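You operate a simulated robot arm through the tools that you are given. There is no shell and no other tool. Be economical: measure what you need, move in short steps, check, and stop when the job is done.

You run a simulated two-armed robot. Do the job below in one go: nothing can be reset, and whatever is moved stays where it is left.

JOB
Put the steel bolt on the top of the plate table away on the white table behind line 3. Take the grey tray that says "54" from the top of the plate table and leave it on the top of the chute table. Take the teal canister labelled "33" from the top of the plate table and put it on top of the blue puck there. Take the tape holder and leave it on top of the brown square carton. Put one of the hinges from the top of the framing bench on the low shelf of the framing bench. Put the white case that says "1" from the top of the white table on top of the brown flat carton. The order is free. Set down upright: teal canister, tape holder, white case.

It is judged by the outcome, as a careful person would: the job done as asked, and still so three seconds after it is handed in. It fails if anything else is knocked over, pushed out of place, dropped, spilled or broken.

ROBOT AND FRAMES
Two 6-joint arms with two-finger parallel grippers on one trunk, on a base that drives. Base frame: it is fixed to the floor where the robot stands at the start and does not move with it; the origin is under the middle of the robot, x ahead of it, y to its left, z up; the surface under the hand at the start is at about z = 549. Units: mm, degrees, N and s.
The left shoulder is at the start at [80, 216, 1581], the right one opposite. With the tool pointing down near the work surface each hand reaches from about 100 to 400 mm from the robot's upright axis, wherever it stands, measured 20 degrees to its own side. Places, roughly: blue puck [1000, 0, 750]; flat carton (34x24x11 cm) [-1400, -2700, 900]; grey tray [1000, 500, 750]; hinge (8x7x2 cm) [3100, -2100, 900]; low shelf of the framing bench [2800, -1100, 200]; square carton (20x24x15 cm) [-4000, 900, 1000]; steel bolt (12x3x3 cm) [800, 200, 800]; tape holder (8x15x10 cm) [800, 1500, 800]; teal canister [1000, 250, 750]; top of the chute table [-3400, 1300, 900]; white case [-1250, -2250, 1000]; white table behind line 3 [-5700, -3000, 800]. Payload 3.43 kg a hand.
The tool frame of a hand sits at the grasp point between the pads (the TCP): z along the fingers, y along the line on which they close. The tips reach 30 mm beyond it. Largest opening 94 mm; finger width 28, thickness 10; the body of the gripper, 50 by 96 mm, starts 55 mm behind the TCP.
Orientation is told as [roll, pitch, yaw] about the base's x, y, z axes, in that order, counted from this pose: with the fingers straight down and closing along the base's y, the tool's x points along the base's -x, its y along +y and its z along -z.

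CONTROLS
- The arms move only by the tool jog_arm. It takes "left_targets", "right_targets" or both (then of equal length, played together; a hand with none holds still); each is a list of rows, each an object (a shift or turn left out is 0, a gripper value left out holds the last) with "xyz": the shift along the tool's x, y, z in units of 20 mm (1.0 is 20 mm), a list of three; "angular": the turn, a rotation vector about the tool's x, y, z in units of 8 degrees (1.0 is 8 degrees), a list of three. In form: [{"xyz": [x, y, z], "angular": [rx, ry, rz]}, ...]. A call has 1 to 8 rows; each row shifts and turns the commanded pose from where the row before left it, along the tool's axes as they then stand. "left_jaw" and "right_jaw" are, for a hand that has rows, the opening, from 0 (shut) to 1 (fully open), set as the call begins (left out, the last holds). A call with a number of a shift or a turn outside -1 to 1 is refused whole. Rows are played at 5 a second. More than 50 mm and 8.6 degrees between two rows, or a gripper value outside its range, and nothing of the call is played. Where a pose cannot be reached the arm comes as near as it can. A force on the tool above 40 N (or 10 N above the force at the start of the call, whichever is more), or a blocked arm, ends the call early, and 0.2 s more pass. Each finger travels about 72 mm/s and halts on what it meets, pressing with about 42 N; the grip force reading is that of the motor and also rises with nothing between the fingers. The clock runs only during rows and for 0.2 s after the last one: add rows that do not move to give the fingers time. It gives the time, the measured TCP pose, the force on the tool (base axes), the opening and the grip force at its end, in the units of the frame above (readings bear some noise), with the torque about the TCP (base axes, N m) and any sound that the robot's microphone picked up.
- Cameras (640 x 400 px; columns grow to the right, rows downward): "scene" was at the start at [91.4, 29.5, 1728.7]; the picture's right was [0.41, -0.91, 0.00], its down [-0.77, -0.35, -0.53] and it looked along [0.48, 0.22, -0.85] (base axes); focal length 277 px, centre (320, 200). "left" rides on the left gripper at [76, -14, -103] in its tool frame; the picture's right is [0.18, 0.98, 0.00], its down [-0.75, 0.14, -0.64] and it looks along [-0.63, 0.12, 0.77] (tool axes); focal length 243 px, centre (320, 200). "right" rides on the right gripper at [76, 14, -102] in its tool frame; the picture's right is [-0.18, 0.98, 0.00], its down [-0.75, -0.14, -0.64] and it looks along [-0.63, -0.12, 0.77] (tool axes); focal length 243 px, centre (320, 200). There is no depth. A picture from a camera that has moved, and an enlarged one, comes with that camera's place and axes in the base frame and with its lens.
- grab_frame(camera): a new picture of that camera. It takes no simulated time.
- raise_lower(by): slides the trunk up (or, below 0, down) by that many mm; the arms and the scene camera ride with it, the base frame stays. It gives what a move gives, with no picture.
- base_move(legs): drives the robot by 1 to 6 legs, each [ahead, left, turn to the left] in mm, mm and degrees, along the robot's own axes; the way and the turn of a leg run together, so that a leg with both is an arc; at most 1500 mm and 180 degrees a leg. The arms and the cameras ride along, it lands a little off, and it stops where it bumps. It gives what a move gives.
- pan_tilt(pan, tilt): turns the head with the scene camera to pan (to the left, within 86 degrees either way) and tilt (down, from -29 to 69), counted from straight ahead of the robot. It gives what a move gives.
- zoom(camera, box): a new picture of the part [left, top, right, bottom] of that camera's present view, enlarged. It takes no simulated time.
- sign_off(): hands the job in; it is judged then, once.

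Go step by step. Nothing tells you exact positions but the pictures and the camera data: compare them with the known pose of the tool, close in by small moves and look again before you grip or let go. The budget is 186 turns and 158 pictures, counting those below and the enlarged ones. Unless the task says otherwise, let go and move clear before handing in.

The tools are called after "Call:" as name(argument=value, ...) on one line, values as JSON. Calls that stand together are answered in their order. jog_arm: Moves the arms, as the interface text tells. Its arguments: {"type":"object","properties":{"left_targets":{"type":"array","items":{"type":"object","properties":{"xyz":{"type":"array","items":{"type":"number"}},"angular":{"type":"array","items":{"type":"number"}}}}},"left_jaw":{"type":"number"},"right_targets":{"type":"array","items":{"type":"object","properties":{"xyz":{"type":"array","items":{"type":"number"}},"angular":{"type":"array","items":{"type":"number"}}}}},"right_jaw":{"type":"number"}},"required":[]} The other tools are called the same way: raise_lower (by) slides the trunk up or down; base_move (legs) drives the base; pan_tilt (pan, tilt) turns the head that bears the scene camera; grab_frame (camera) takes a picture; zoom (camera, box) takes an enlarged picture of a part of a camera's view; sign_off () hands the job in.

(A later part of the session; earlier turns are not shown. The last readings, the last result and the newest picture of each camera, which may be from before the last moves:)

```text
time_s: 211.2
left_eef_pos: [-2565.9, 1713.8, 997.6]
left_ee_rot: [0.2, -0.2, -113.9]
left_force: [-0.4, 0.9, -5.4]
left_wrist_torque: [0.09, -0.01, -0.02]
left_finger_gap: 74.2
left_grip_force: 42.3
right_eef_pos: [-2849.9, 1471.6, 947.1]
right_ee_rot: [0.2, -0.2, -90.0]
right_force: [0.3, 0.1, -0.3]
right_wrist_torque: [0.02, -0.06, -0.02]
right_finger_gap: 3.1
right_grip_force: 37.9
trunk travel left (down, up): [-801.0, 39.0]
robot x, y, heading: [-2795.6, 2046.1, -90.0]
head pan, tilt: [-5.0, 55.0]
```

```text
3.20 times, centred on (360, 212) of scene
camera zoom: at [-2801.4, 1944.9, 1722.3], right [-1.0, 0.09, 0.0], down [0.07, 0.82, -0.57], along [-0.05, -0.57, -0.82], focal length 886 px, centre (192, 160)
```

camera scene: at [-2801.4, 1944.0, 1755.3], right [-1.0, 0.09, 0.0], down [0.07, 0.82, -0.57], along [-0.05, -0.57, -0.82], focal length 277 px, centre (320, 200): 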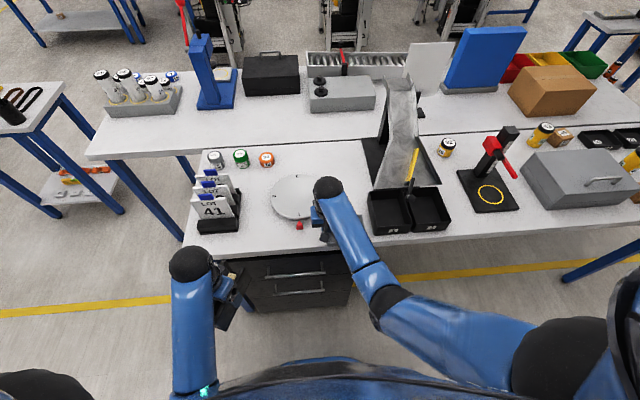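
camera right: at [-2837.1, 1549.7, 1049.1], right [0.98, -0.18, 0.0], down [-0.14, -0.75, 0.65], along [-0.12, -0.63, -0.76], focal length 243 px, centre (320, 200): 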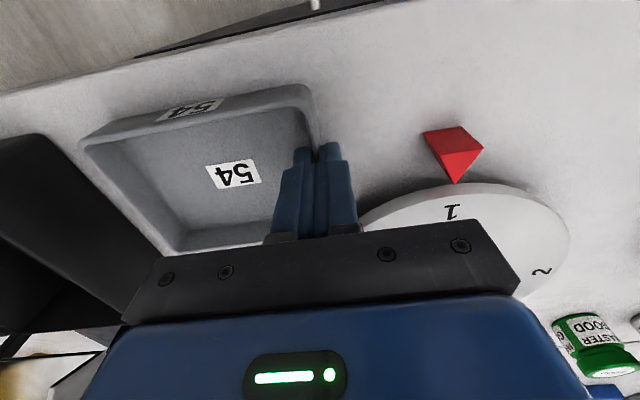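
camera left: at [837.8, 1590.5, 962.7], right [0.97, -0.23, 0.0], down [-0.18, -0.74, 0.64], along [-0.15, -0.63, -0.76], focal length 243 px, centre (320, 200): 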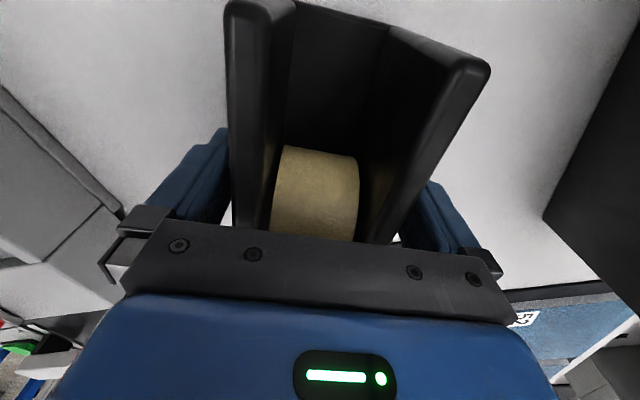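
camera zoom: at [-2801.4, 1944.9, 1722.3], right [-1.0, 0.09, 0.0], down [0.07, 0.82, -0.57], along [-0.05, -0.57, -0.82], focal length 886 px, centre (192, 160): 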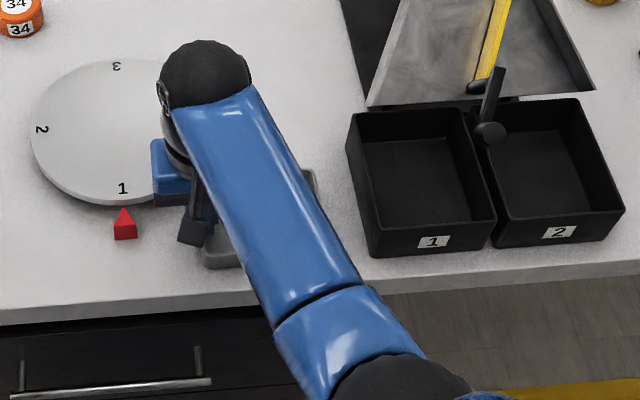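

Call:
raise_lower(by=-9)

Call:
raise_lower(by=-4)

Call:
raise_lower(by=-4)

Call:
grab_frame(camera="right")

```text
time_s: 211.8
left_eef_pos: [-2566.6, 1715.8, 989.1]
left_ee_rot: [0.1, -0.3, -113.8]
left_force: [-0.8, -0.2, -5.0]
left_wrist_torque: [0.06, -0.06, -0.04]
left_finger_gap: 74.2
left_grip_force: 42.3
right_eef_pos: [-2850.2, 1473.0, 943.5]
right_ee_rot: [0.3, -0.9, -90.1]
right_force: [-2.7, -0.3, 36.7]
right_wrist_torque: [-0.11, 0.11, 0.03]
right_finger_gap: 3.7
right_grip_force: 38.3
trunk travel left (down, up): [-792.0, 48.0]
robot x, y, heading: [-2795.1, 2046.7, -90.0]
head pan, tilt: [-5.0, 55.0]
```

```text
time_s: 212.3
left_eef_pos: [-2567.0, 1716.6, 983.4]
left_ee_rot: [0.3, -0.3, -113.8]
left_force: [0.0, 0.2, -5.5]
left_wrist_torque: [0.05, 0.0, 0.01]
left_finger_gap: 73.9
left_grip_force: 42.0
right_eef_pos: [-2851.2, 1472.1, 938.8]
right_ee_rot: [0.2, -0.8, -90.0]
right_force: [-3.2, -3.7, 36.5]
right_wrist_torque: [-0.33, 0.21, 0.01]
right_finger_gap: 3.1
right_grip_force: 38.2
trunk travel left (down, up): [-788.0, 52.0]
robot x, y, heading: [-2800.1, 2048.2, -90.2]
head pan, tilt: [-5.0, 55.0]
```

```text
time_s: 212.8
left_eef_pos: [-2567.1, 1715.6, 980.3]
left_ee_rot: [0.2, -0.3, -113.9]
left_force: [-0.2, 0.2, -5.4]
left_wrist_torque: [0.1, 0.02, -0.01]
left_finger_gap: 74.2
left_grip_force: 42.4
right_eef_pos: [-2850.2, 1472.2, 935.2]
right_ee_rot: [0.2, -0.8, -90.0]
right_force: [-3.6, -1.8, 38.8]
right_wrist_torque: [-0.04, 0.33, 0.03]
right_finger_gap: 3.2
right_grip_force: 37.6
trunk travel left (down, up): [-784.0, 56.0]
robot x, y, heading: [-2790.8, 2046.5, -90.0]
head pan, tilt: [-5.0, 55.0]
```

```text
82 pictures are left
camera right: at [-2836.8, 1551.4, 1036.1], right [0.98, -0.18, 0.01], down [-0.14, -0.75, 0.65], along [-0.12, -0.64, -0.76], focal length 243 px, centre (320, 200)
```

right: 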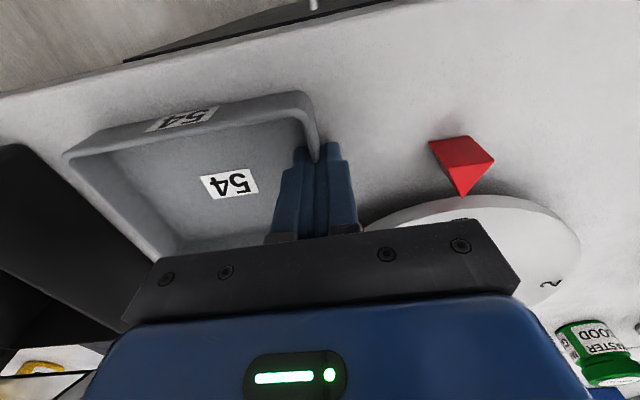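

The tray is resting on the table. I release with a small opening and rise.

Call:
jog_arm(right_targets=[{"xyz": [0, 0, -0.2]}, {}, {}], right_jaw=0.25)

Call:
raise_lower(by=55)

Call:
grab_frame(camera="right")

```text
time_s: 213.7
left_eef_pos: [-2566.0, 1714.8, 980.4]
left_ee_rot: [0.0, -0.1, -113.9]
left_force: [-0.2, -0.1, -5.8]
left_wrist_torque: [0.07, 0.0, -0.02]
left_finger_gap: 74.3
left_grip_force: 41.9
right_eef_pos: [-2849.1, 1473.8, 935.0]
right_ee_rot: [0.0, -0.3, -89.9]
right_force: [7.2, 1.4, 18.9]
right_wrist_torque: [0.05, 0.06, -0.01]
right_finger_gap: 19.7
right_grip_force: 0.0
trunk travel left (down, up): [-784.0, 56.0]
robot x, y, heading: [-2793.1, 2047.2, -90.1]
head pan, tilt: [-5.0, 55.0]
```

```text
time_s: 214.6
left_eef_pos: [-2565.6, 1712.7, 1033.8]
left_ee_rot: [0.2, -0.2, -113.9]
left_force: [0.0, 0.1, -6.0]
left_wrist_torque: [0.05, 0.0, -0.01]
left_finger_gap: 74.2
left_grip_force: 42.4
right_eef_pos: [-2850.4, 1472.3, 987.7]
right_ee_rot: [0.0, -0.3, -90.0]
right_force: [0.2, -0.8, 0.0]
right_wrist_torque: [0.0, -0.01, -0.01]
right_finger_gap: 23.5
right_grip_force: 0.1
trunk travel left (down, up): [-839.0, 1.0]
robot x, y, heading: [-2791.9, 2047.3, -89.8]
head pan, tilt: [-5.0, 55.0]
```

```text
81 pictures are left
camera right: at [-2837.0, 1549.6, 1090.3], right [0.98, -0.18, 0.0], down [-0.14, -0.75, 0.64], along [-0.12, -0.63, -0.76], focal length 243 px, centre (320, 200)
```

right: 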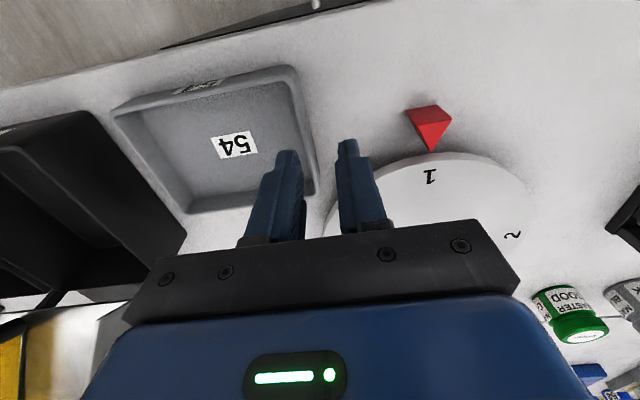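

Tray 54 is in place. I back away and drive to the far end of the table to approach the square carton.

Call:
base_move(legs=[[-330, 0, 0], [0, -1500, 0], [0, -650, 0], [1100, 0, 0]])

Call:
pan_tilt(pan=45, tilt=35)

Call:
grab_frame(camera="scene")

```text
time_s: 232.2
left_eef_pos: [-4665.7, 944.4, 1035.5]
left_ee_rot: [0.1, -0.2, -111.8]
left_force: [0.6, -0.1, -4.2]
left_wrist_torque: [0.0, -0.04, -0.04]
left_finger_gap: 74.3
left_grip_force: 41.8
right_eef_pos: [-4940.3, 691.6, 989.6]
right_ee_rot: [0.1, -0.3, -87.8]
right_force: [0.2, -0.4, 0.1]
right_wrist_torque: [0.0, -0.02, 0.03]
right_finger_gap: 23.4
right_grip_force: 0.0
trunk travel left (down, up): [-839.0, 1.0]
robot x, y, heading: [-4909.2, 1267.5, -87.7]
head pan, tilt: [-5.0, 55.0]
```

```text
time_s: 233.3
left_eef_pos: [-4665.5, 942.9, 1034.2]
left_ee_rot: [0.2, -0.1, -111.7]
left_force: [-0.2, -0.3, -5.6]
left_wrist_torque: [0.03, -0.01, 0.01]
left_finger_gap: 74.1
left_grip_force: 41.9
right_eef_pos: [-4939.9, 691.3, 989.6]
right_ee_rot: [0.2, -0.2, -87.8]
right_force: [0.1, -0.4, 0.6]
right_wrist_torque: [-0.02, -0.01, 0.02]
right_finger_gap: 23.5
right_grip_force: 0.1
trunk travel left (down, up): [-839.0, 1.0]
robot x, y, heading: [-4907.4, 1267.6, -87.7]
head pan, tilt: [45.0, 35.0]
```

```text
80 pictures are left
camera scene: at [-4841.4, 1177.8, 1788.5], right [-0.68, -0.73, 0.0], down [-0.42, 0.39, -0.82], along [0.6, -0.56, -0.57], focal length 277 px, centre (320, 200)
```

scene: 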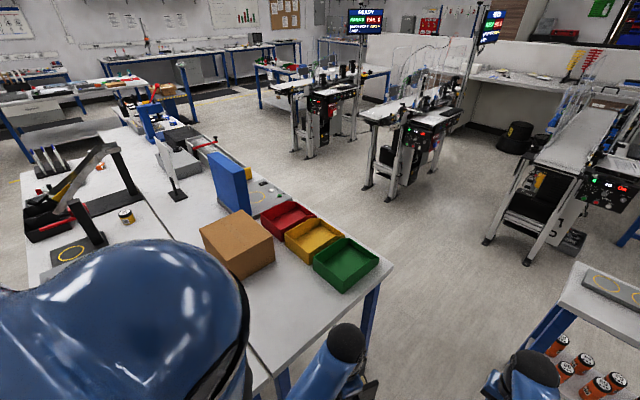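

The carton centre is ≈(-4010, 862). Reach is tight from any side, so I check the robot's own footprint with the head tilted down and zoom on the carton.

Call:
zoom(camera="scene", box=[160, 170, 400, 320])

Call:
pan_tilt(pan=0, tilt=69)

Call:
grab_frame(camera="scene")

```text
2.67 times, centred on (280, 245) of scene
camera zoom: at [-4841.4, 1177.8, 1788.5], right [-0.68, -0.73, 0.0], down [-0.42, 0.39, -0.82], along [0.6, -0.56, -0.57], focal length 738 px, centre (427, 80)
```

zoom: 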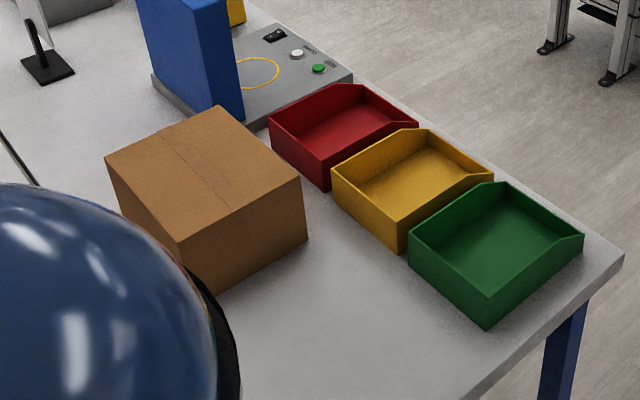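

```text
time_s: 234.5
left_eef_pos: [-4665.9, 943.5, 1034.3]
left_ee_rot: [0.1, -0.1, -111.6]
left_force: [0.5, 0.5, -5.2]
left_wrist_torque: [0.05, -0.02, 0.01]
left_finger_gap: 74.1
left_grip_force: 41.7
right_eef_pos: [-4940.8, 691.0, 989.7]
right_ee_rot: [0.1, -0.2, -87.8]
right_force: [-0.2, 0.0, 0.9]
right_wrist_torque: [0.0, -0.02, -0.02]
right_finger_gap: 23.6
right_grip_force: 0.0
trunk travel left (down, up): [-839.0, 1.0]
robot x, y, heading: [-4906.3, 1266.3, -87.9]
head pan, tilt: [0.0, 68.8]
```

```text
78 pictures are left
camera scene: at [-4904.0, 1181.5, 1744.9], right [-1.0, -0.04, 0.0], down [-0.04, 0.93, -0.36], along [0.01, -0.36, -0.93], focal length 277 px, centre (320, 200)
```

scene: 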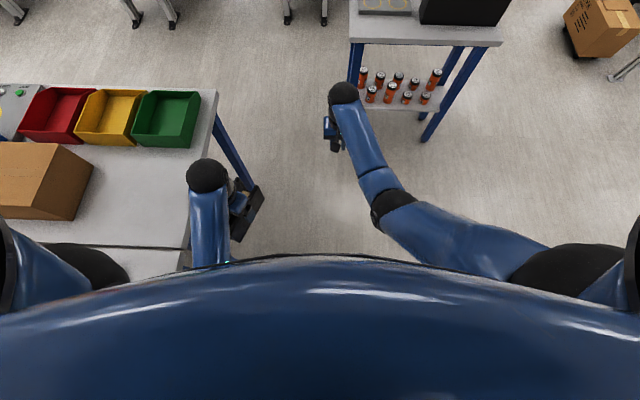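

Carton top spans x -4112…-3877, y 766…955 (top ≈1040). I'll approach from the table end. First I rotate the left tool so the holder lies across, and tuck the right arm, then reposition.

Call:
jog_arm(left_targets=[{"angular": [0, 0, 1]}, {"angular": [0, 0, 1]}, {"angular": [0, 0, 1]}, {"angular": [0, 0, 1]}, {"angular": [0, 0, 1]}, {"angular": [0, 0, 1]}, {"angular": [0, 0, 1]}, {"angular": [0, 0, 1]}], right_targets=[{"xyz": [1, 0, 0]}, {"xyz": [1, 0, 0]}, {"xyz": [1, 0, 0]}, {"xyz": [1, 0, 0]}, {"xyz": [1, 0, 0]}, {"xyz": [1, 0, 0]}, {"xyz": [1, 0, 0]}, {"xyz": [1, 0, 0]}])

Call:
base_move(legs=[[0, -250, 0], [0, 0, 87.7], [0, -630, 0]])

Call:
pan_tilt(pan=0, tilt=45)

Call:
grab_frame(camera="scene")

```text
time_s: 236.3
left_eef_pos: [-4666.1, 944.0, 1034.8]
left_ee_rot: [0.2, 0.2, -175.9]
left_force: [0.2, 0.0, -4.9]
left_wrist_torque: [0.01, -0.05, 0.02]
left_finger_gap: 74.2
left_grip_force: 41.6
right_eef_pos: [-4947.9, 852.2, 989.4]
right_ee_rot: [0.2, -0.2, -87.7]
right_force: [0.8, -0.2, -0.4]
right_wrist_torque: [-0.03, -0.01, -0.03]
right_finger_gap: 23.6
right_grip_force: 0.0
trunk travel left (down, up): [-839.0, 1.0]
robot x, y, heading: [-4904.8, 1265.6, -87.7]
head pan, tilt: [0.0, 68.8]
```

```text
time_s: 244.9
left_eef_pos: [-4826.5, 865.9, 1034.3]
left_ee_rot: [0.0, 0.1, -87.8]
left_force: [-0.4, 0.1, -5.8]
left_wrist_torque: [0.04, -0.01, -0.01]
left_finger_gap: 74.2
left_grip_force: 42.0
right_eef_pos: [-4743.6, 582.5, 987.8]
right_ee_rot: [0.1, -0.2, 0.3]
right_force: [0.0, -0.2, -0.1]
right_wrist_torque: [0.03, 0.02, -0.02]
right_finger_gap: 23.4
right_grip_force: 0.2
trunk travel left (down, up): [-839.0, 1.0]
robot x, y, heading: [-5158.5, 635.6, 0.2]
head pan, tilt: [0.0, 68.8]
```

```text
time_s: 245.8
left_eef_pos: [-4825.5, 865.4, 1033.6]
left_ee_rot: [0.2, 0.1, -87.8]
left_force: [-0.5, 0.3, -5.3]
left_wrist_torque: [0.07, -0.02, 0.0]
left_finger_gap: 74.0
left_grip_force: 42.1
right_eef_pos: [-4743.7, 581.5, 986.9]
right_ee_rot: [0.2, -0.2, 0.2]
right_force: [-0.3, -0.3, 0.1]
right_wrist_torque: [0.0, -0.02, 0.01]
right_finger_gap: 23.5
right_grip_force: 0.1
trunk travel left (down, up): [-839.0, 1.0]
robot x, y, heading: [-5158.3, 632.7, 0.4]
head pan, tilt: [0.0, 45.0]
```

```text
77 pictures are left
camera scene: at [-5047.4, 637.9, 1773.6], right [0.0, -1.0, 0.0], down [-0.71, 0.0, -0.71], along [0.71, 0.0, -0.71], focal length 277 px, centre (320, 200)
```

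scene: 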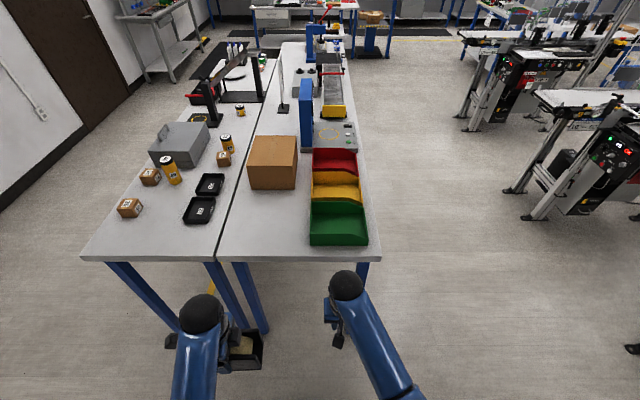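

I extend the left arm forward (in the clear) while tucking the right, then raise.

Call:
jog_arm(left_targets=[{"xyz": [0, 1, 0]}, {"xyz": [0, 1, 0]}, {"xyz": [0, 1, 0]}, {"xyz": [0, 1, 0]}, {"xyz": [0, 1, 0]}, {"xyz": [0, 1, 0]}, {"xyz": [0, 1, 0]}, {"xyz": [0, 1, 0]}], right_targets=[{"xyz": [0.9, 0, 0]}, {"xyz": [0.9, 0, 0]}, {"xyz": [0.9, 0, 0]}, {"xyz": [0.9, 0, 0]}, {"xyz": [0.9, 0, 0]}, {"xyz": [0.9, 0, 0]}, {"xyz": [0.9, 0, 0]}, {"xyz": [0.9, 0, 0]}])

Call:
jog_arm(left_targets=[{"xyz": [0, 1, -0.2]}, {"xyz": [0, 1, -0.3]}, {"xyz": [0, 1, -0.6]}, {"xyz": [0, 1, -0.6]}, {"xyz": [0, 1, -0.8]}, {"xyz": [0, 1, -0.8]}, {"xyz": [0, 1, -0.9]}, {"xyz": [0, 1, -0.9]}])

Call:
jog_arm(left_targets=[{"xyz": [0, 1, 0]}, {"xyz": [0, 1, 0]}, {"xyz": [0, 0.7, 0]}])

```text
time_s: 247.6
left_eef_pos: [-4664.2, 871.7, 1034.1]
left_ee_rot: [0.1, 0.1, -87.6]
left_force: [0.5, 0.6, -4.8]
left_wrist_torque: [0.05, -0.02, -0.03]
left_finger_gap: 74.1
left_grip_force: 41.9
right_eef_pos: [-4887.1, 580.6, 986.9]
right_ee_rot: [0.0, -0.2, 0.2]
right_force: [0.0, -0.9, 0.8]
right_wrist_torque: [0.0, 0.01, -0.02]
right_finger_gap: 23.2
right_grip_force: 0.0
trunk travel left (down, up): [-839.0, 1.0]
robot x, y, heading: [-5159.4, 638.4, 0.1]
head pan, tilt: [0.0, 45.0]
```

```text
time_s: 249.4
left_eef_pos: [-4506.3, 877.4, 1138.2]
left_ee_rot: [0.1, 0.1, -87.6]
left_force: [0.4, -0.3, -5.8]
left_wrist_torque: [0.02, 0.02, 0.01]
left_finger_gap: 74.0
left_grip_force: 41.9
right_eef_pos: [-4886.1, 581.2, 986.8]
right_ee_rot: [0.1, -0.1, 0.2]
right_force: [-0.2, -0.5, 0.4]
right_wrist_torque: [0.0, 0.01, -0.02]
right_finger_gap: 23.4
right_grip_force: 0.1
trunk travel left (down, up): [-839.0, 1.0]
robot x, y, heading: [-5159.2, 640.4, 0.1]
head pan, tilt: [0.0, 45.0]
```

```text
time_s: 250.2
left_eef_pos: [-4451.7, 881.2, 1138.0]
left_ee_rot: [0.1, 0.1, -87.8]
left_force: [-0.1, -0.2, -5.3]
left_wrist_torque: [0.04, 0.01, -0.01]
left_finger_gap: 74.2
left_grip_force: 42.0
right_eef_pos: [-4886.0, 581.2, 988.2]
right_ee_rot: [0.1, -0.2, 0.3]
right_force: [-1.1, 0.3, -1.0]
right_wrist_torque: [0.0, 0.0, -0.01]
right_finger_gap: 23.7
right_grip_force: 0.0
trunk travel left (down, up): [-839.0, 1.0]
robot x, y, heading: [-5159.4, 636.4, 0.2]
head pan, tilt: [0.0, 45.0]
```

Call:
jog_arm(left_targets=[{"xyz": [0, 1, 0]}])

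Call:
base_move(legs=[[340, -18, 0]])

Call:
grab_frame(camera="scene")

Call:
grab_frame(camera="left")

```text
time_s: 250.6
left_eef_pos: [-4431.6, 880.5, 1138.2]
left_ee_rot: [0.1, 0.1, -87.7]
left_force: [0.6, 0.9, -5.3]
left_wrist_torque: [0.04, 0.06, 0.0]
left_finger_gap: 74.3
left_grip_force: 41.2
right_eef_pos: [-4887.0, 581.2, 986.7]
right_ee_rot: [0.1, -0.2, 0.2]
right_force: [0.7, 0.0, -0.1]
right_wrist_torque: [0.01, -0.04, -0.03]
right_finger_gap: 23.5
right_grip_force: 0.1
trunk travel left (down, up): [-839.0, 1.0]
robot x, y, heading: [-5157.2, 640.2, 0.0]
head pan, tilt: [0.0, 45.0]
```

```text
time_s: 252.8
left_eef_pos: [-4094.6, 864.7, 1139.1]
left_ee_rot: [0.3, 0.1, -87.8]
left_force: [-1.2, -1.7, -4.9]
left_wrist_torque: [0.06, 0.03, 0.03]
left_finger_gap: 74.2
left_grip_force: 42.1
right_eef_pos: [-4548.7, 562.7, 988.1]
right_ee_rot: [0.0, -0.3, 0.2]
right_force: [-0.3, 0.8, -1.1]
right_wrist_torque: [0.0, -0.03, 0.03]
right_finger_gap: 23.6
right_grip_force: 0.1
trunk travel left (down, up): [-839.0, 1.0]
robot x, y, heading: [-4816.4, 619.3, -0.0]
head pan, tilt: [0.0, 45.0]
```

```text
76 pictures are left
camera scene: at [-4710.9, 621.9, 1774.0], right [0.0, -1.0, 0.0], down [-0.71, 0.0, -0.71], along [0.71, 0.0, -0.71], focal length 277 px, centre (320, 200)
```

scene: 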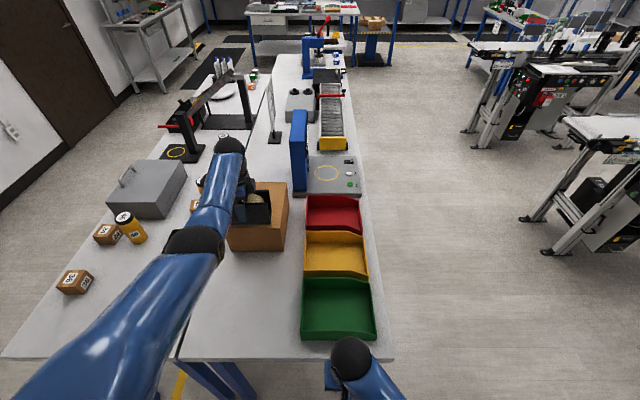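

```text
75 pictures are left
camera left: at [-4113.6, 940.1, 1240.8], right [0.97, 0.22, 0.0], down [0.17, -0.75, 0.64], along [0.15, -0.63, -0.77], focal length 243 px, centre (320, 200)
```

left: 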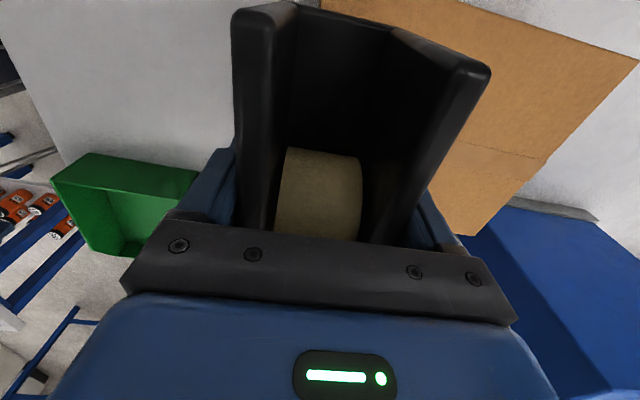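

Call:
base_move(legs=[[45, 0, 0]])

Call:
raise_lower(by=-30)

Call:
zoom(camera="scene", box=[190, 150, 330, 260])

Call:
grab_frame(camera="left")

```text
time_s: 253.7
left_eef_pos: [-4057.1, 863.2, 1143.6]
left_ee_rot: [0.7, 0.0, -87.7]
left_force: [-1.3, 0.3, -4.5]
left_wrist_torque: [0.06, -0.1, 0.01]
left_finger_gap: 74.3
left_grip_force: 41.6
right_eef_pos: [-4510.4, 564.7, 989.9]
right_ee_rot: [0.1, -0.6, 0.2]
right_force: [0.1, -0.6, 0.1]
right_wrist_torque: [0.02, -0.06, -0.02]
right_finger_gap: 23.5
right_grip_force: 0.0
trunk travel left (down, up): [-839.0, 1.0]
robot x, y, heading: [-4773.2, 621.5, 0.4]
head pan, tilt: [0.0, 45.0]
```

```text
time_s: 254.5
left_eef_pos: [-4052.4, 863.5, 1110.1]
left_ee_rot: [0.1, 0.1, -87.7]
left_force: [-0.2, 0.3, -4.7]
left_wrist_torque: [0.08, -0.01, 0.01]
left_finger_gap: 74.1
left_grip_force: 42.0
right_eef_pos: [-4506.6, 564.2, 958.2]
right_ee_rot: [0.0, -0.2, 0.2]
right_force: [-0.7, -0.4, 0.5]
right_wrist_torque: [0.02, -0.01, 0.01]
right_finger_gap: 23.6
right_grip_force: 0.1
trunk travel left (down, up): [-809.0, 31.0]
robot x, y, heading: [-4774.6, 620.8, 0.2]
head pan, tilt: [0.0, 45.0]
```

```text
3.64 times, centred on (260, 205) of scene
camera zoom: at [-4668.2, 621.8, 1744.0], right [0.0, -1.0, 0.0], down [-0.71, 0.0, -0.71], along [0.71, 0.0, -0.71], focal length 1006 px, centre (538, 182)
```

zoom: 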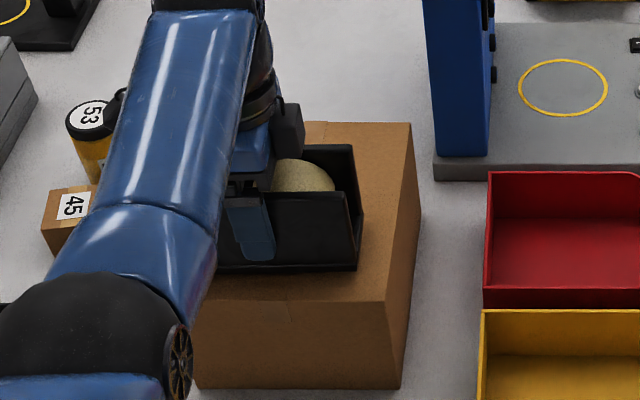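

```text
73 pictures are left
camera left: at [-4070.8, 940.3, 1211.2], right [0.97, 0.22, 0.0], down [0.17, -0.75, 0.64], along [0.15, -0.62, -0.77], focal length 243 px, centre (320, 200)
```

left: 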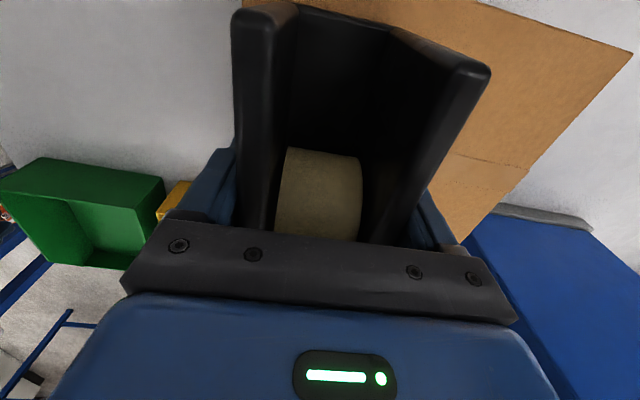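

Holder is well over the carton. I lower onto it in small steps.

Call:
raise_lower(by=-7)

Call:
raise_lower(by=-4)

Call:
raise_lower(by=-3)

```text
time_s: 255.0
left_eef_pos: [-4049.1, 863.5, 1104.0]
left_ee_rot: [0.4, 0.1, -87.7]
left_force: [3.2, 0.7, 7.2]
left_wrist_torque: [-0.88, 0.2, 0.18]
left_finger_gap: 74.0
left_grip_force: 41.9
right_eef_pos: [-4504.2, 563.4, 950.7]
right_ee_rot: [0.1, -0.3, 0.1]
right_force: [-0.6, 0.2, 0.4]
right_wrist_torque: [-0.02, 0.01, 0.0]
right_finger_gap: 23.4
right_grip_force: 0.1
trunk travel left (down, up): [-802.0, 38.0]
robot x, y, heading: [-4775.0, 620.8, 0.3]
head pan, tilt: [0.0, 45.0]
```

```text
time_s: 255.6
left_eef_pos: [-4049.1, 865.2, 1102.7]
left_ee_rot: [0.6, 0.1, -87.7]
left_force: [4.8, 2.8, 31.6]
left_wrist_torque: [-0.79, 0.94, 0.11]
left_finger_gap: 74.4
left_grip_force: 42.4
right_eef_pos: [-4506.2, 561.5, 946.8]
right_ee_rot: [0.1, -0.2, 0.2]
right_force: [1.1, 0.5, 0.0]
right_wrist_torque: [0.0, 0.0, 0.0]
right_finger_gap: 23.4
right_grip_force: 0.0
trunk travel left (down, up): [-798.0, 42.0]
robot x, y, heading: [-4773.6, 620.0, 0.3]
head pan, tilt: [0.0, 45.0]
```

```text
time_s: 256.1
left_eef_pos: [-4050.1, 864.3, 1101.2]
left_ee_rot: [0.6, 0.2, -87.7]
left_force: [3.2, 4.5, 38.3]
left_wrist_torque: [-0.02, 1.72, -0.13]
left_finger_gap: 74.4
left_grip_force: 42.4
right_eef_pos: [-4506.2, 562.9, 944.0]
right_ee_rot: [0.0, -0.3, 0.3]
right_force: [1.0, 0.5, -0.4]
right_wrist_torque: [0.0, -0.01, 0.02]
right_finger_gap: 23.4
right_grip_force: 0.1
trunk travel left (down, up): [-795.0, 45.0]
robot x, y, heading: [-4773.1, 618.8, 0.1]
head pan, tilt: [0.0, 45.0]
```

Call:
raise_lower(by=5)

Call:
jog_arm(left_targets=[{}, {}, {}], left_jaw=1)

Call:
grab_frame(camera="left")

```text
time_s: 256.6
left_eef_pos: [-4050.1, 863.6, 1100.9]
left_ee_rot: [0.4, 0.1, -87.8]
left_force: [9.4, 3.5, 18.9]
left_wrist_torque: [0.57, 0.32, -0.23]
left_finger_gap: 74.2
left_grip_force: 42.0
right_eef_pos: [-4505.2, 562.2, 948.6]
right_ee_rot: [0.1, -0.4, 0.2]
right_force: [-0.6, 0.2, 0.7]
right_wrist_torque: [0.0, -0.04, 0.01]
right_finger_gap: 23.6
right_grip_force: 0.0
trunk travel left (down, up): [-800.0, 40.0]
robot x, y, heading: [-4774.3, 622.5, 0.2]
head pan, tilt: [0.0, 45.0]
```

```text
time_s: 257.4
left_eef_pos: [-4049.4, 864.0, 1099.4]
left_ee_rot: [0.1, 0.1, -87.8]
left_force: [1.5, -0.4, 0.3]
left_wrist_torque: [0.02, 0.03, 0.02]
left_finger_gap: 93.9
left_grip_force: 0.1
right_eef_pos: [-4505.0, 563.9, 948.5]
right_ee_rot: [0.0, -0.2, 0.1]
right_force: [-0.1, -0.4, 0.0]
right_wrist_torque: [-0.02, 0.02, 0.0]
right_finger_gap: 23.4
right_grip_force: 0.0
trunk travel left (down, up): [-800.0, 40.0]
robot x, y, heading: [-4773.3, 622.7, 0.4]
head pan, tilt: [0.0, 45.0]
```

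```text
72 pictures are left
camera left: at [-4068.2, 940.0, 1200.2], right [0.97, 0.22, 0.0], down [0.17, -0.75, 0.64], along [0.14, -0.62, -0.77], focal length 243 px, centre (320, 200)
```

left: 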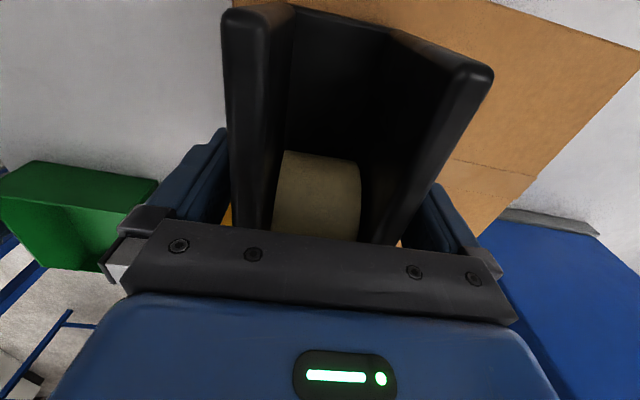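

Call:
raise_lower(by=40)

Call:
jog_arm(left_targets=[{"xyz": [0, 0, -1]}, {"xyz": [0, 0, -1]}, {"xyz": [0, 0, -1]}])

Call:
base_move(legs=[[-350, 0, 0]])

Call:
grab_frame(camera="scene")

```text
time_s: 258.3
left_eef_pos: [-4048.9, 863.2, 1138.8]
left_ee_rot: [0.1, 0.1, -87.8]
left_force: [0.6, 0.1, -0.1]
left_wrist_torque: [0.03, 0.0, 0.03]
left_finger_gap: 94.3
left_grip_force: 0.1
right_eef_pos: [-4503.0, 563.7, 987.2]
right_ee_rot: [-0.1, -0.2, 0.3]
right_force: [0.4, -0.3, 0.1]
right_wrist_torque: [-0.03, 0.0, -0.01]
right_finger_gap: 23.5
right_grip_force: 0.0
trunk travel left (down, up): [-840.0, 0.0]
robot x, y, heading: [-4773.8, 619.7, 0.1]
head pan, tilt: [0.0, 45.0]
```

```text
time_s: 259.1
left_eef_pos: [-4048.3, 863.0, 1200.2]
left_ee_rot: [0.1, 0.1, -87.7]
left_force: [-0.5, -0.8, -0.1]
left_wrist_torque: [-0.01, -0.02, -0.02]
left_finger_gap: 94.0
left_grip_force: 0.0
right_eef_pos: [-4503.6, 563.2, 988.1]
right_ee_rot: [0.0, -0.3, 0.2]
right_force: [0.5, 0.7, 0.0]
right_wrist_torque: [-0.02, -0.01, 0.0]
right_finger_gap: 23.6
right_grip_force: 0.0
trunk travel left (down, up): [-840.0, 0.0]
robot x, y, heading: [-4776.5, 619.1, -0.1]
head pan, tilt: [0.0, 45.0]
```

```text
time_s: 261.3
left_eef_pos: [-4395.5, 863.5, 1197.0]
left_ee_rot: [0.0, 0.1, -87.6]
left_force: [0.7, 0.4, 0.0]
left_wrist_torque: [-0.01, 0.05, 0.0]
left_finger_gap: 94.1
left_grip_force: 0.0
right_eef_pos: [-4850.4, 562.6, 987.7]
right_ee_rot: [0.1, 0.0, 0.2]
right_force: [0.2, -0.5, -0.8]
right_wrist_torque: [-0.01, 0.02, 0.01]
right_finger_gap: 23.6
right_grip_force: 0.0
trunk travel left (down, up): [-840.0, 0.0]
robot x, y, heading: [-5123.5, 616.6, 0.2]
head pan, tilt: [0.0, 45.0]
```

```text
71 pictures are left
camera scene: at [-5008.9, 620.4, 1774.3], right [0.0, -1.0, 0.0], down [-0.71, 0.0, -0.7], along [0.7, 0.0, -0.71], focal length 277 px, centre (320, 200)
```

scene: 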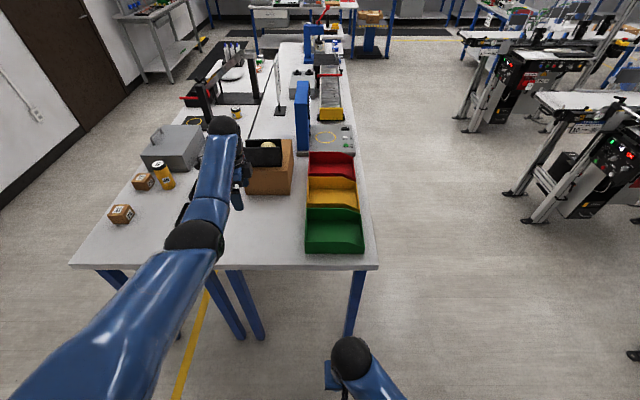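

Tape holder stands on the carton. Next is the bolt: I rotate the left tool back (it will grip the bolt) and drive back to the plate table's front.

Call:
jog_arm(left_targets=[{"angular": [0, 0, -1]}, {"angular": [0, 0, -1]}, {"angular": [0, 0, -1]}, {"angular": [0, 0, -1]}, {"angular": [0, 0, -1]}, {"angular": [0, 0, -1]}, {"angular": [0, 0, -1]}, {"angular": [0, 0, -1]}], left_jaw=0.5)

Call:
base_move(legs=[[0, 1500, 0], [0, 280, 0], [1500, 0, 0], [1500, 0, 0], [1500, 0, 0], [480, 0, 0]])

Call:
jog_arm(left_targets=[{"angular": [0, 0, -1]}, {"angular": [0, 0, -1]}])

Call:
pan_tilt(pan=-60, tilt=40)

Call:
grab_frame(camera="scene")

```text
time_s: 263.1
left_eef_pos: [-4398.0, 862.6, 1200.1]
left_ee_rot: [0.2, -0.2, -23.6]
left_force: [-0.2, 0.3, 0.2]
left_wrist_torque: [-0.01, 0.01, 0.01]
left_finger_gap: 46.8
left_grip_force: 0.1
right_eef_pos: [-4853.6, 563.8, 988.4]
right_ee_rot: [0.2, -0.2, 0.2]
right_force: [-0.3, 0.0, -0.8]
right_wrist_torque: [0.0, -0.01, -0.02]
right_finger_gap: 23.6
right_grip_force: 0.0
trunk travel left (down, up): [-840.0, 0.0]
robot x, y, heading: [-5120.0, 616.9, 0.1]
head pan, tilt: [0.0, 45.0]
```

```text
time_s: 295.6
left_eef_pos: [557.1, 2777.9, 1200.3]
left_ee_rot: [0.3, -0.2, -21.8]
left_force: [0.0, 0.0, 0.8]
left_wrist_torque: [-0.01, -0.05, -0.01]
left_finger_gap: 46.9
left_grip_force: 0.0
right_eef_pos: [112.7, 2462.3, 988.9]
right_ee_rot: [0.1, -0.3, 2.1]
right_force: [0.3, 0.1, 0.1]
right_wrist_torque: [-0.02, 0.0, 0.03]
right_finger_gap: 23.5
right_grip_force: 0.0
trunk travel left (down, up): [-840.0, 0.0]
robot x, y, heading: [-159.7, 2511.7, 2.1]
head pan, tilt: [0.0, 45.0]
```

```text
time_s: 296.2
left_eef_pos: [558.4, 2776.9, 1200.4]
left_ee_rot: [0.1, -0.2, -5.7]
left_force: [0.3, 0.2, 0.0]
left_wrist_torque: [-0.02, -0.03, 0.02]
left_finger_gap: 47.0
left_grip_force: 0.1
right_eef_pos: [113.6, 2461.9, 987.8]
right_ee_rot: [0.0, -0.4, 2.0]
right_force: [-0.4, -0.4, 0.7]
right_wrist_torque: [0.0, -0.02, 0.0]
right_finger_gap: 23.4
right_grip_force: 0.1
trunk travel left (down, up): [-840.0, 0.0]
robot x, y, heading: [-155.1, 2510.2, 2.3]
head pan, tilt: [0.0, 45.0]
```

```text
time_s: 297.5
left_eef_pos: [559.5, 2777.4, 1198.5]
left_ee_rot: [0.1, -0.1, -5.9]
left_force: [0.4, 0.3, -0.8]
left_wrist_torque: [-0.01, -0.02, -0.02]
left_finger_gap: 46.7
left_grip_force: 0.1
right_eef_pos: [115.3, 2462.7, 988.6]
right_ee_rot: [0.0, -0.3, 2.2]
right_force: [-0.1, -0.7, -0.4]
right_wrist_torque: [0.04, -0.01, 0.02]
right_finger_gap: 23.6
right_grip_force: 0.0
trunk travel left (down, up): [-840.0, 0.0]
robot x, y, heading: [-154.4, 2508.5, 2.2]
head pan, tilt: [-60.0, 40.0]
```

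```text
70 pictures are left
camera scene: at [-82.9, 2440.3, 1782.0], right [-0.85, -0.53, 0.0], down [-0.34, 0.54, -0.77], along [0.41, -0.65, -0.64], focal length 277 px, centre (320, 200)
```

scene: 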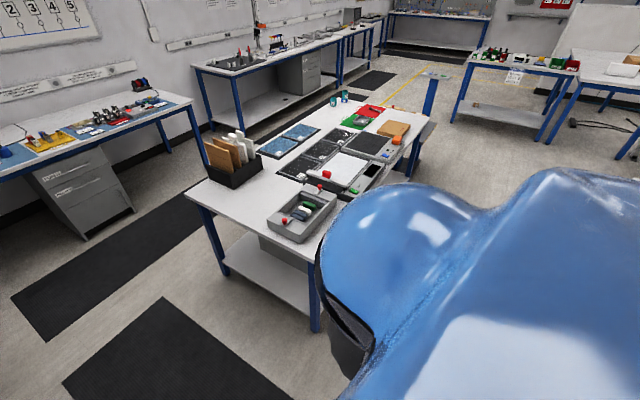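

Call:
base_move(legs=[[0, 0, -2.2], [0, -1500, 0], [0, -1100, 0]])

Call:
pan_tilt(pan=10, tilt=50)

Call:
grab_frame(camera="scene")

Call:
grab_frame(camera="left")

```text
time_s: 310.6
left_eef_pos: [570.7, 150.8, 1198.7]
left_ee_rot: [0.0, 0.0, -8.3]
left_force: [-0.5, 0.6, 1.5]
left_wrist_torque: [-0.01, 0.04, 0.03]
left_finger_gap: 47.1
left_grip_force: 0.1
right_eef_pos: [113.1, -146.5, 989.9]
right_ee_rot: [-0.1, -0.2, -0.3]
right_force: [0.5, 0.9, 0.5]
right_wrist_torque: [-0.02, -0.03, 0.04]
right_finger_gap: 23.6
right_grip_force: 0.1
trunk travel left (down, up): [-840.0, 0.0]
robot x, y, heading: [-155.7, -87.9, -0.3]
head pan, tilt: [-60.0, 40.0]
```

```text
time_s: 312.0
left_eef_pos: [570.6, 147.0, 1199.1]
left_ee_rot: [0.2, -0.1, -8.2]
left_force: [-1.3, 0.3, 0.4]
left_wrist_torque: [0.01, -0.02, 0.02]
left_finger_gap: 47.1
left_grip_force: 0.2
right_eef_pos: [113.3, -147.0, 987.4]
right_ee_rot: [-0.1, -0.3, -0.3]
right_force: [0.5, -0.5, 0.0]
right_wrist_torque: [-0.06, 0.0, -0.01]
right_finger_gap: 23.5
right_grip_force: 0.0
trunk travel left (down, up): [-840.0, 0.0]
robot x, y, heading: [-157.4, -90.3, -0.2]
head pan, tilt: [10.0, 50.0]
```

```text
69 pictures are left
camera scene: at [-52.0, -75.1, 1767.8], right [0.17, -0.99, 0.0], down [-0.76, -0.13, -0.64], along [0.63, 0.11, -0.77], focal length 277 px, centre (320, 200)
```

scene: 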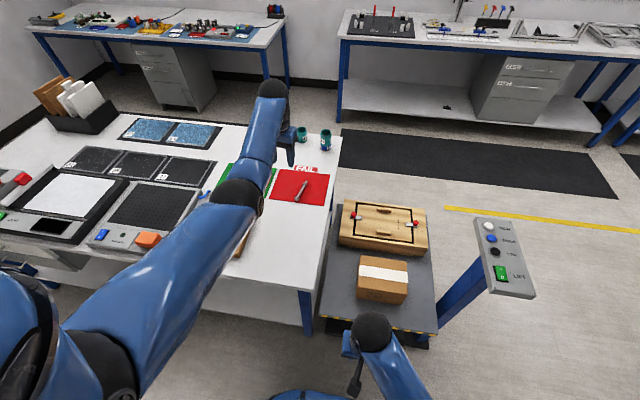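

```text
68 pictures are left
camera left: at [491.4, 145.8, 1300.0], right [-0.04, 1.0, 0.0], down [0.76, 0.03, 0.64], along [0.64, 0.03, -0.77], focal length 243 px, centre (320, 200)
```

left: 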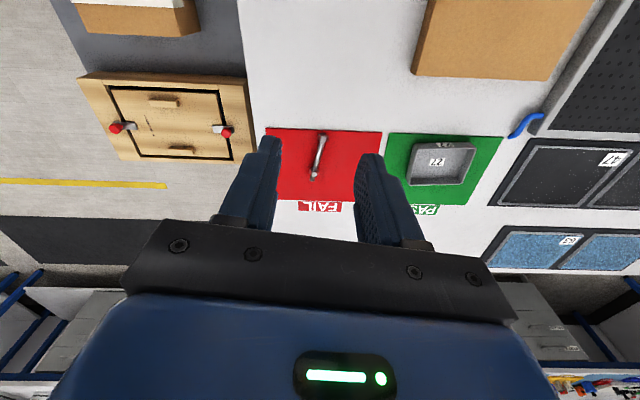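

Bolt from ≈(716,163) to (827,147), matching the tool's yaw. I position the left hand above it at x≈748 and lower with the trunk.

Call:
jog_arm(left_targets=[{"xyz": [-0.5, 0, 0]}, {}, {}], right_targets=[{"xyz": [0.8, 0, 0]}, {"xyz": [0.8, 0, 0]}, {"xyz": [0.4, 0, 0]}])

Call:
base_move(legs=[[170, 12, 0.2]])

Call:
raise_lower(by=-270)

Call:
grab_frame(camera="left")

Call:
grab_frame(camera="scene")

```text
time_s: 312.8
left_eef_pos: [580.6, 147.9, 1198.8]
left_ee_rot: [-0.1, 0.0, -8.2]
left_force: [-0.4, 0.5, 0.7]
left_wrist_torque: [-0.02, -0.02, 0.0]
left_finger_gap: 47.0
left_grip_force: 0.0
right_eef_pos: [73.4, -147.3, 988.3]
right_ee_rot: [0.1, -0.2, -0.3]
right_force: [0.6, 0.0, 0.2]
right_wrist_torque: [-0.01, 0.0, 0.01]
right_finger_gap: 23.7
right_grip_force: 0.2
trunk travel left (down, up): [-840.0, 0.0]
robot x, y, heading: [-160.1, -88.1, -0.1]
head pan, tilt: [10.0, 50.0]
```

```text
time_s: 314.2
left_eef_pos: [743.9, 161.7, 1201.2]
left_ee_rot: [0.1, -0.3, -7.9]
left_force: [-1.0, -0.3, -0.3]
left_wrist_torque: [-0.01, -0.03, -0.02]
left_finger_gap: 46.8
left_grip_force: 0.0
right_eef_pos: [237.7, -135.5, 988.9]
right_ee_rot: [0.0, -0.4, 0.0]
right_force: [-0.4, 0.4, 1.0]
right_wrist_torque: [-0.03, -0.01, 0.01]
right_finger_gap: 23.4
right_grip_force: 0.0
trunk travel left (down, up): [-840.0, 0.0]
robot x, y, heading: [10.8, -81.7, 0.2]
head pan, tilt: [10.0, 50.0]
```

```text
time_s: 317.0
left_eef_pos: [746.1, 161.4, 928.5]
left_ee_rot: [0.1, -0.1, -8.0]
left_force: [0.0, 0.2, 0.4]
left_wrist_torque: [-0.03, -0.03, 0.02]
left_finger_gap: 47.2
left_grip_force: 0.1
right_eef_pos: [240.0, -134.9, 718.1]
right_ee_rot: [0.0, -0.1, 0.0]
right_force: [-0.4, 0.3, 0.1]
right_wrist_torque: [0.01, -0.04, 0.03]
right_finger_gap: 23.4
right_grip_force: 0.1
trunk travel left (down, up): [-570.0, 270.0]
robot x, y, heading: [9.9, -77.0, -0.1]
head pan, tilt: [10.0, 50.0]
```

```text
67 pictures are left
camera left: at [667.9, 158.1, 1030.2], right [-0.05, 1.0, 0.0], down [0.76, 0.03, 0.64], along [0.64, 0.03, -0.77], focal length 243 px, centre (320, 200)
```

left: 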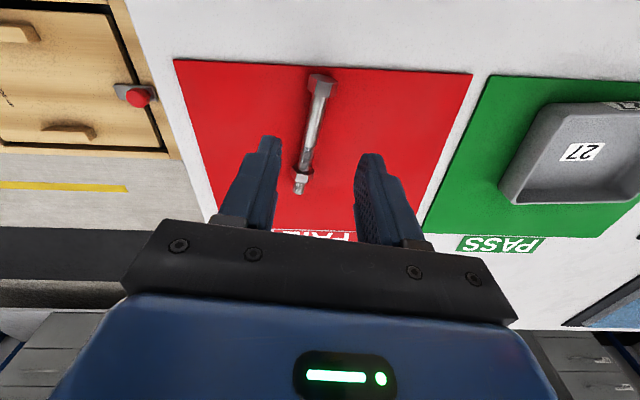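

```text
66 pictures are left
camera scene: at [115.3, -63.4, 1497.9], right [0.17, -0.98, 0.0], down [-0.75, -0.13, -0.64], along [0.63, 0.11, -0.77], focal length 277 px, centre (320, 200)
```

scene: 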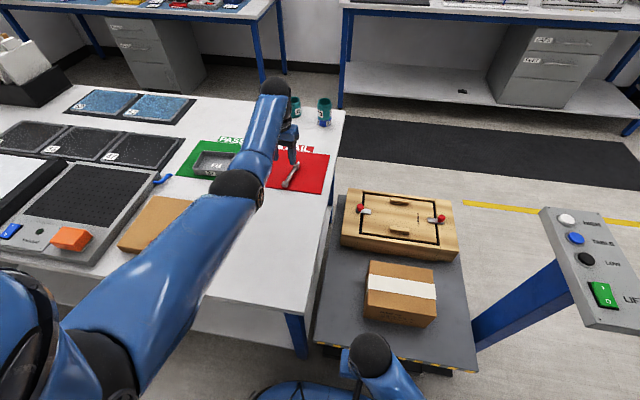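

Call:
base_move(legs=[[12, 0, 0]])

Call:
jog_arm(left_targets=[{"xyz": [-0.35, -0.3, 0], "angular": [0, 0, 0.2]}])

Call:
raise_lower(by=-70)

Call:
grab_frame(camera="left")

```text
time_s: 317.7
left_eef_pos: [756.7, 161.4, 930.9]
left_ee_rot: [0.1, -0.3, -8.0]
left_force: [0.2, 0.2, 1.2]
left_wrist_torque: [0.0, 0.01, -0.01]
left_finger_gap: 47.2
left_grip_force: 0.1
right_eef_pos: [250.1, -134.9, 718.2]
right_ee_rot: [-0.1, -0.4, 0.0]
right_force: [-1.1, -0.7, -0.1]
right_wrist_torque: [0.0, 0.03, -0.02]
right_finger_gap: 23.7
right_grip_force: 0.0
trunk travel left (down, up): [-570.0, 270.0]
robot x, y, heading: [20.7, -79.4, 0.0]
head pan, tilt: [10.0, 50.0]
```

```text
time_s: 318.1
left_eef_pos: [765.2, 152.7, 929.6]
left_ee_rot: [0.1, -0.1, -9.6]
left_force: [1.2, -0.2, -1.2]
left_wrist_torque: [0.0, -0.03, 0.0]
left_finger_gap: 47.0
left_grip_force: 0.1
right_eef_pos: [252.8, -135.7, 718.4]
right_ee_rot: [0.0, -0.2, 0.0]
right_force: [-0.1, -0.5, 1.0]
right_wrist_torque: [-0.01, -0.02, 0.02]
right_finger_gap: 23.3
right_grip_force: 0.0
trunk travel left (down, up): [-570.0, 270.0]
robot x, y, heading: [21.0, -78.3, -0.0]
head pan, tilt: [10.0, 50.0]
```

```text
time_s: 319.2
left_eef_pos: [763.9, 153.8, 858.7]
left_ee_rot: [0.2, -0.1, -9.6]
left_force: [-0.7, -0.6, -0.5]
left_wrist_torque: [0.01, -0.01, -0.04]
left_finger_gap: 46.9
left_grip_force: 0.1
right_eef_pos: [251.6, -134.6, 647.9]
right_ee_rot: [-0.1, -0.2, 0.0]
right_force: [0.2, -0.9, -0.2]
right_wrist_torque: [-0.01, 0.0, -0.01]
right_finger_gap: 23.7
right_grip_force: 0.0
trunk travel left (down, up): [-500.0, 340.0]
robot x, y, heading: [22.0, -77.6, -0.1]
head pan, tilt: [10.0, 50.0]
```

```text
65 pictures are left
camera left: at [685.6, 153.3, 960.1], right [-0.02, 1.0, 0.0], down [0.77, 0.01, 0.64], along [0.64, 0.01, -0.77], focal length 243 px, centre (320, 200)
```

left: 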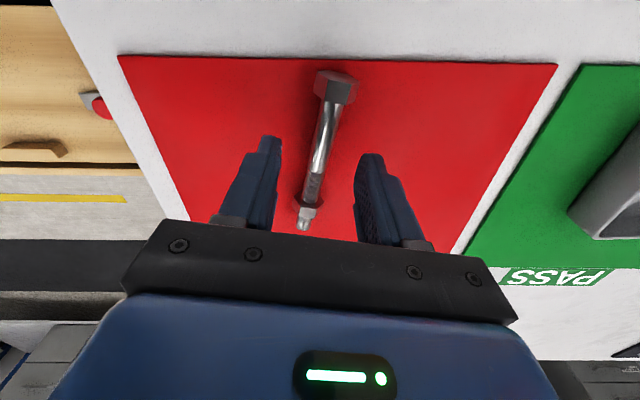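

Bolt shank is centred between the fingers. I lower and grip.

Call:
raise_lower(by=-21)

Call:
jog_arm(left_targets=[{}, {}, {}], left_jaw=0)

Call:
raise_lower(by=60)

Call:
grab_frame(camera="left")

```text
time_s: 319.9
left_eef_pos: [763.7, 154.0, 838.4]
left_ee_rot: [0.1, 0.0, -9.6]
left_force: [0.5, 0.1, 0.6]
left_wrist_torque: [-0.01, -0.01, 0.02]
left_finger_gap: 46.9
left_grip_force: 0.2
right_eef_pos: [252.5, -136.0, 626.8]
right_ee_rot: [0.0, -0.2, 0.0]
right_force: [-0.4, 0.5, -0.2]
right_wrist_torque: [0.03, -0.02, -0.01]
right_finger_gap: 23.4
right_grip_force: 0.1
trunk travel left (down, up): [-479.0, 361.0]
robot x, y, heading: [19.6, -77.0, -0.2]
head pan, tilt: [10.0, 50.0]
```

```text
time_s: 320.7
left_eef_pos: [765.2, 154.6, 837.6]
left_ee_rot: [0.1, -0.1, -9.6]
left_force: [0.2, 0.9, 1.4]
left_wrist_torque: [0.0, 0.07, -0.09]
left_finger_gap: 21.2
left_grip_force: 41.6
right_eef_pos: [253.0, -136.7, 628.4]
right_ee_rot: [0.0, -0.2, 0.0]
right_force: [0.3, -0.6, -0.8]
right_wrist_torque: [-0.03, -0.01, 0.02]
right_finger_gap: 23.7
right_grip_force: 0.1
trunk travel left (down, up): [-479.0, 361.0]
robot x, y, heading: [22.2, -76.1, 0.0]
head pan, tilt: [10.0, 50.0]
```

```text
time_s: 321.7
left_eef_pos: [764.9, 154.0, 897.2]
left_ee_rot: [0.1, -0.2, -9.5]
left_force: [-0.5, 0.5, -0.5]
left_wrist_torque: [-0.01, 0.04, -0.01]
left_finger_gap: 20.8
left_grip_force: 42.0
right_eef_pos: [253.0, -135.5, 686.9]
right_ee_rot: [0.0, -0.2, 0.0]
right_force: [0.6, 0.2, 0.4]
right_wrist_torque: [0.0, 0.05, -0.02]
right_finger_gap: 23.4
right_grip_force: 0.1
trunk travel left (down, up): [-539.0, 301.0]
robot x, y, heading: [24.5, -79.7, -0.1]
head pan, tilt: [10.0, 50.0]
```

```text
64 pictures are left
camera left: at [685.8, 153.4, 998.7], right [-0.02, 1.0, 0.0], down [0.77, 0.01, 0.64], along [0.64, 0.01, -0.77], focal length 243 px, centre (320, 200)
```

left: 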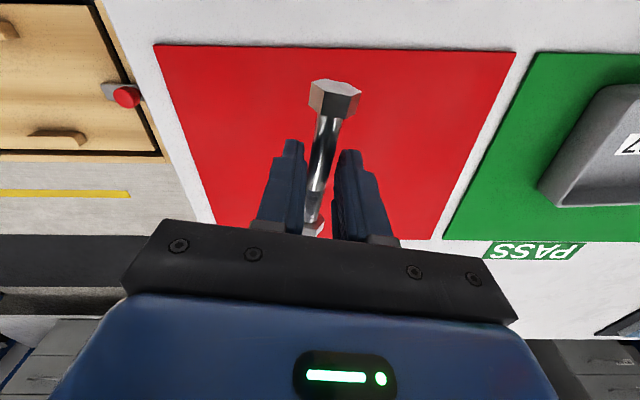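

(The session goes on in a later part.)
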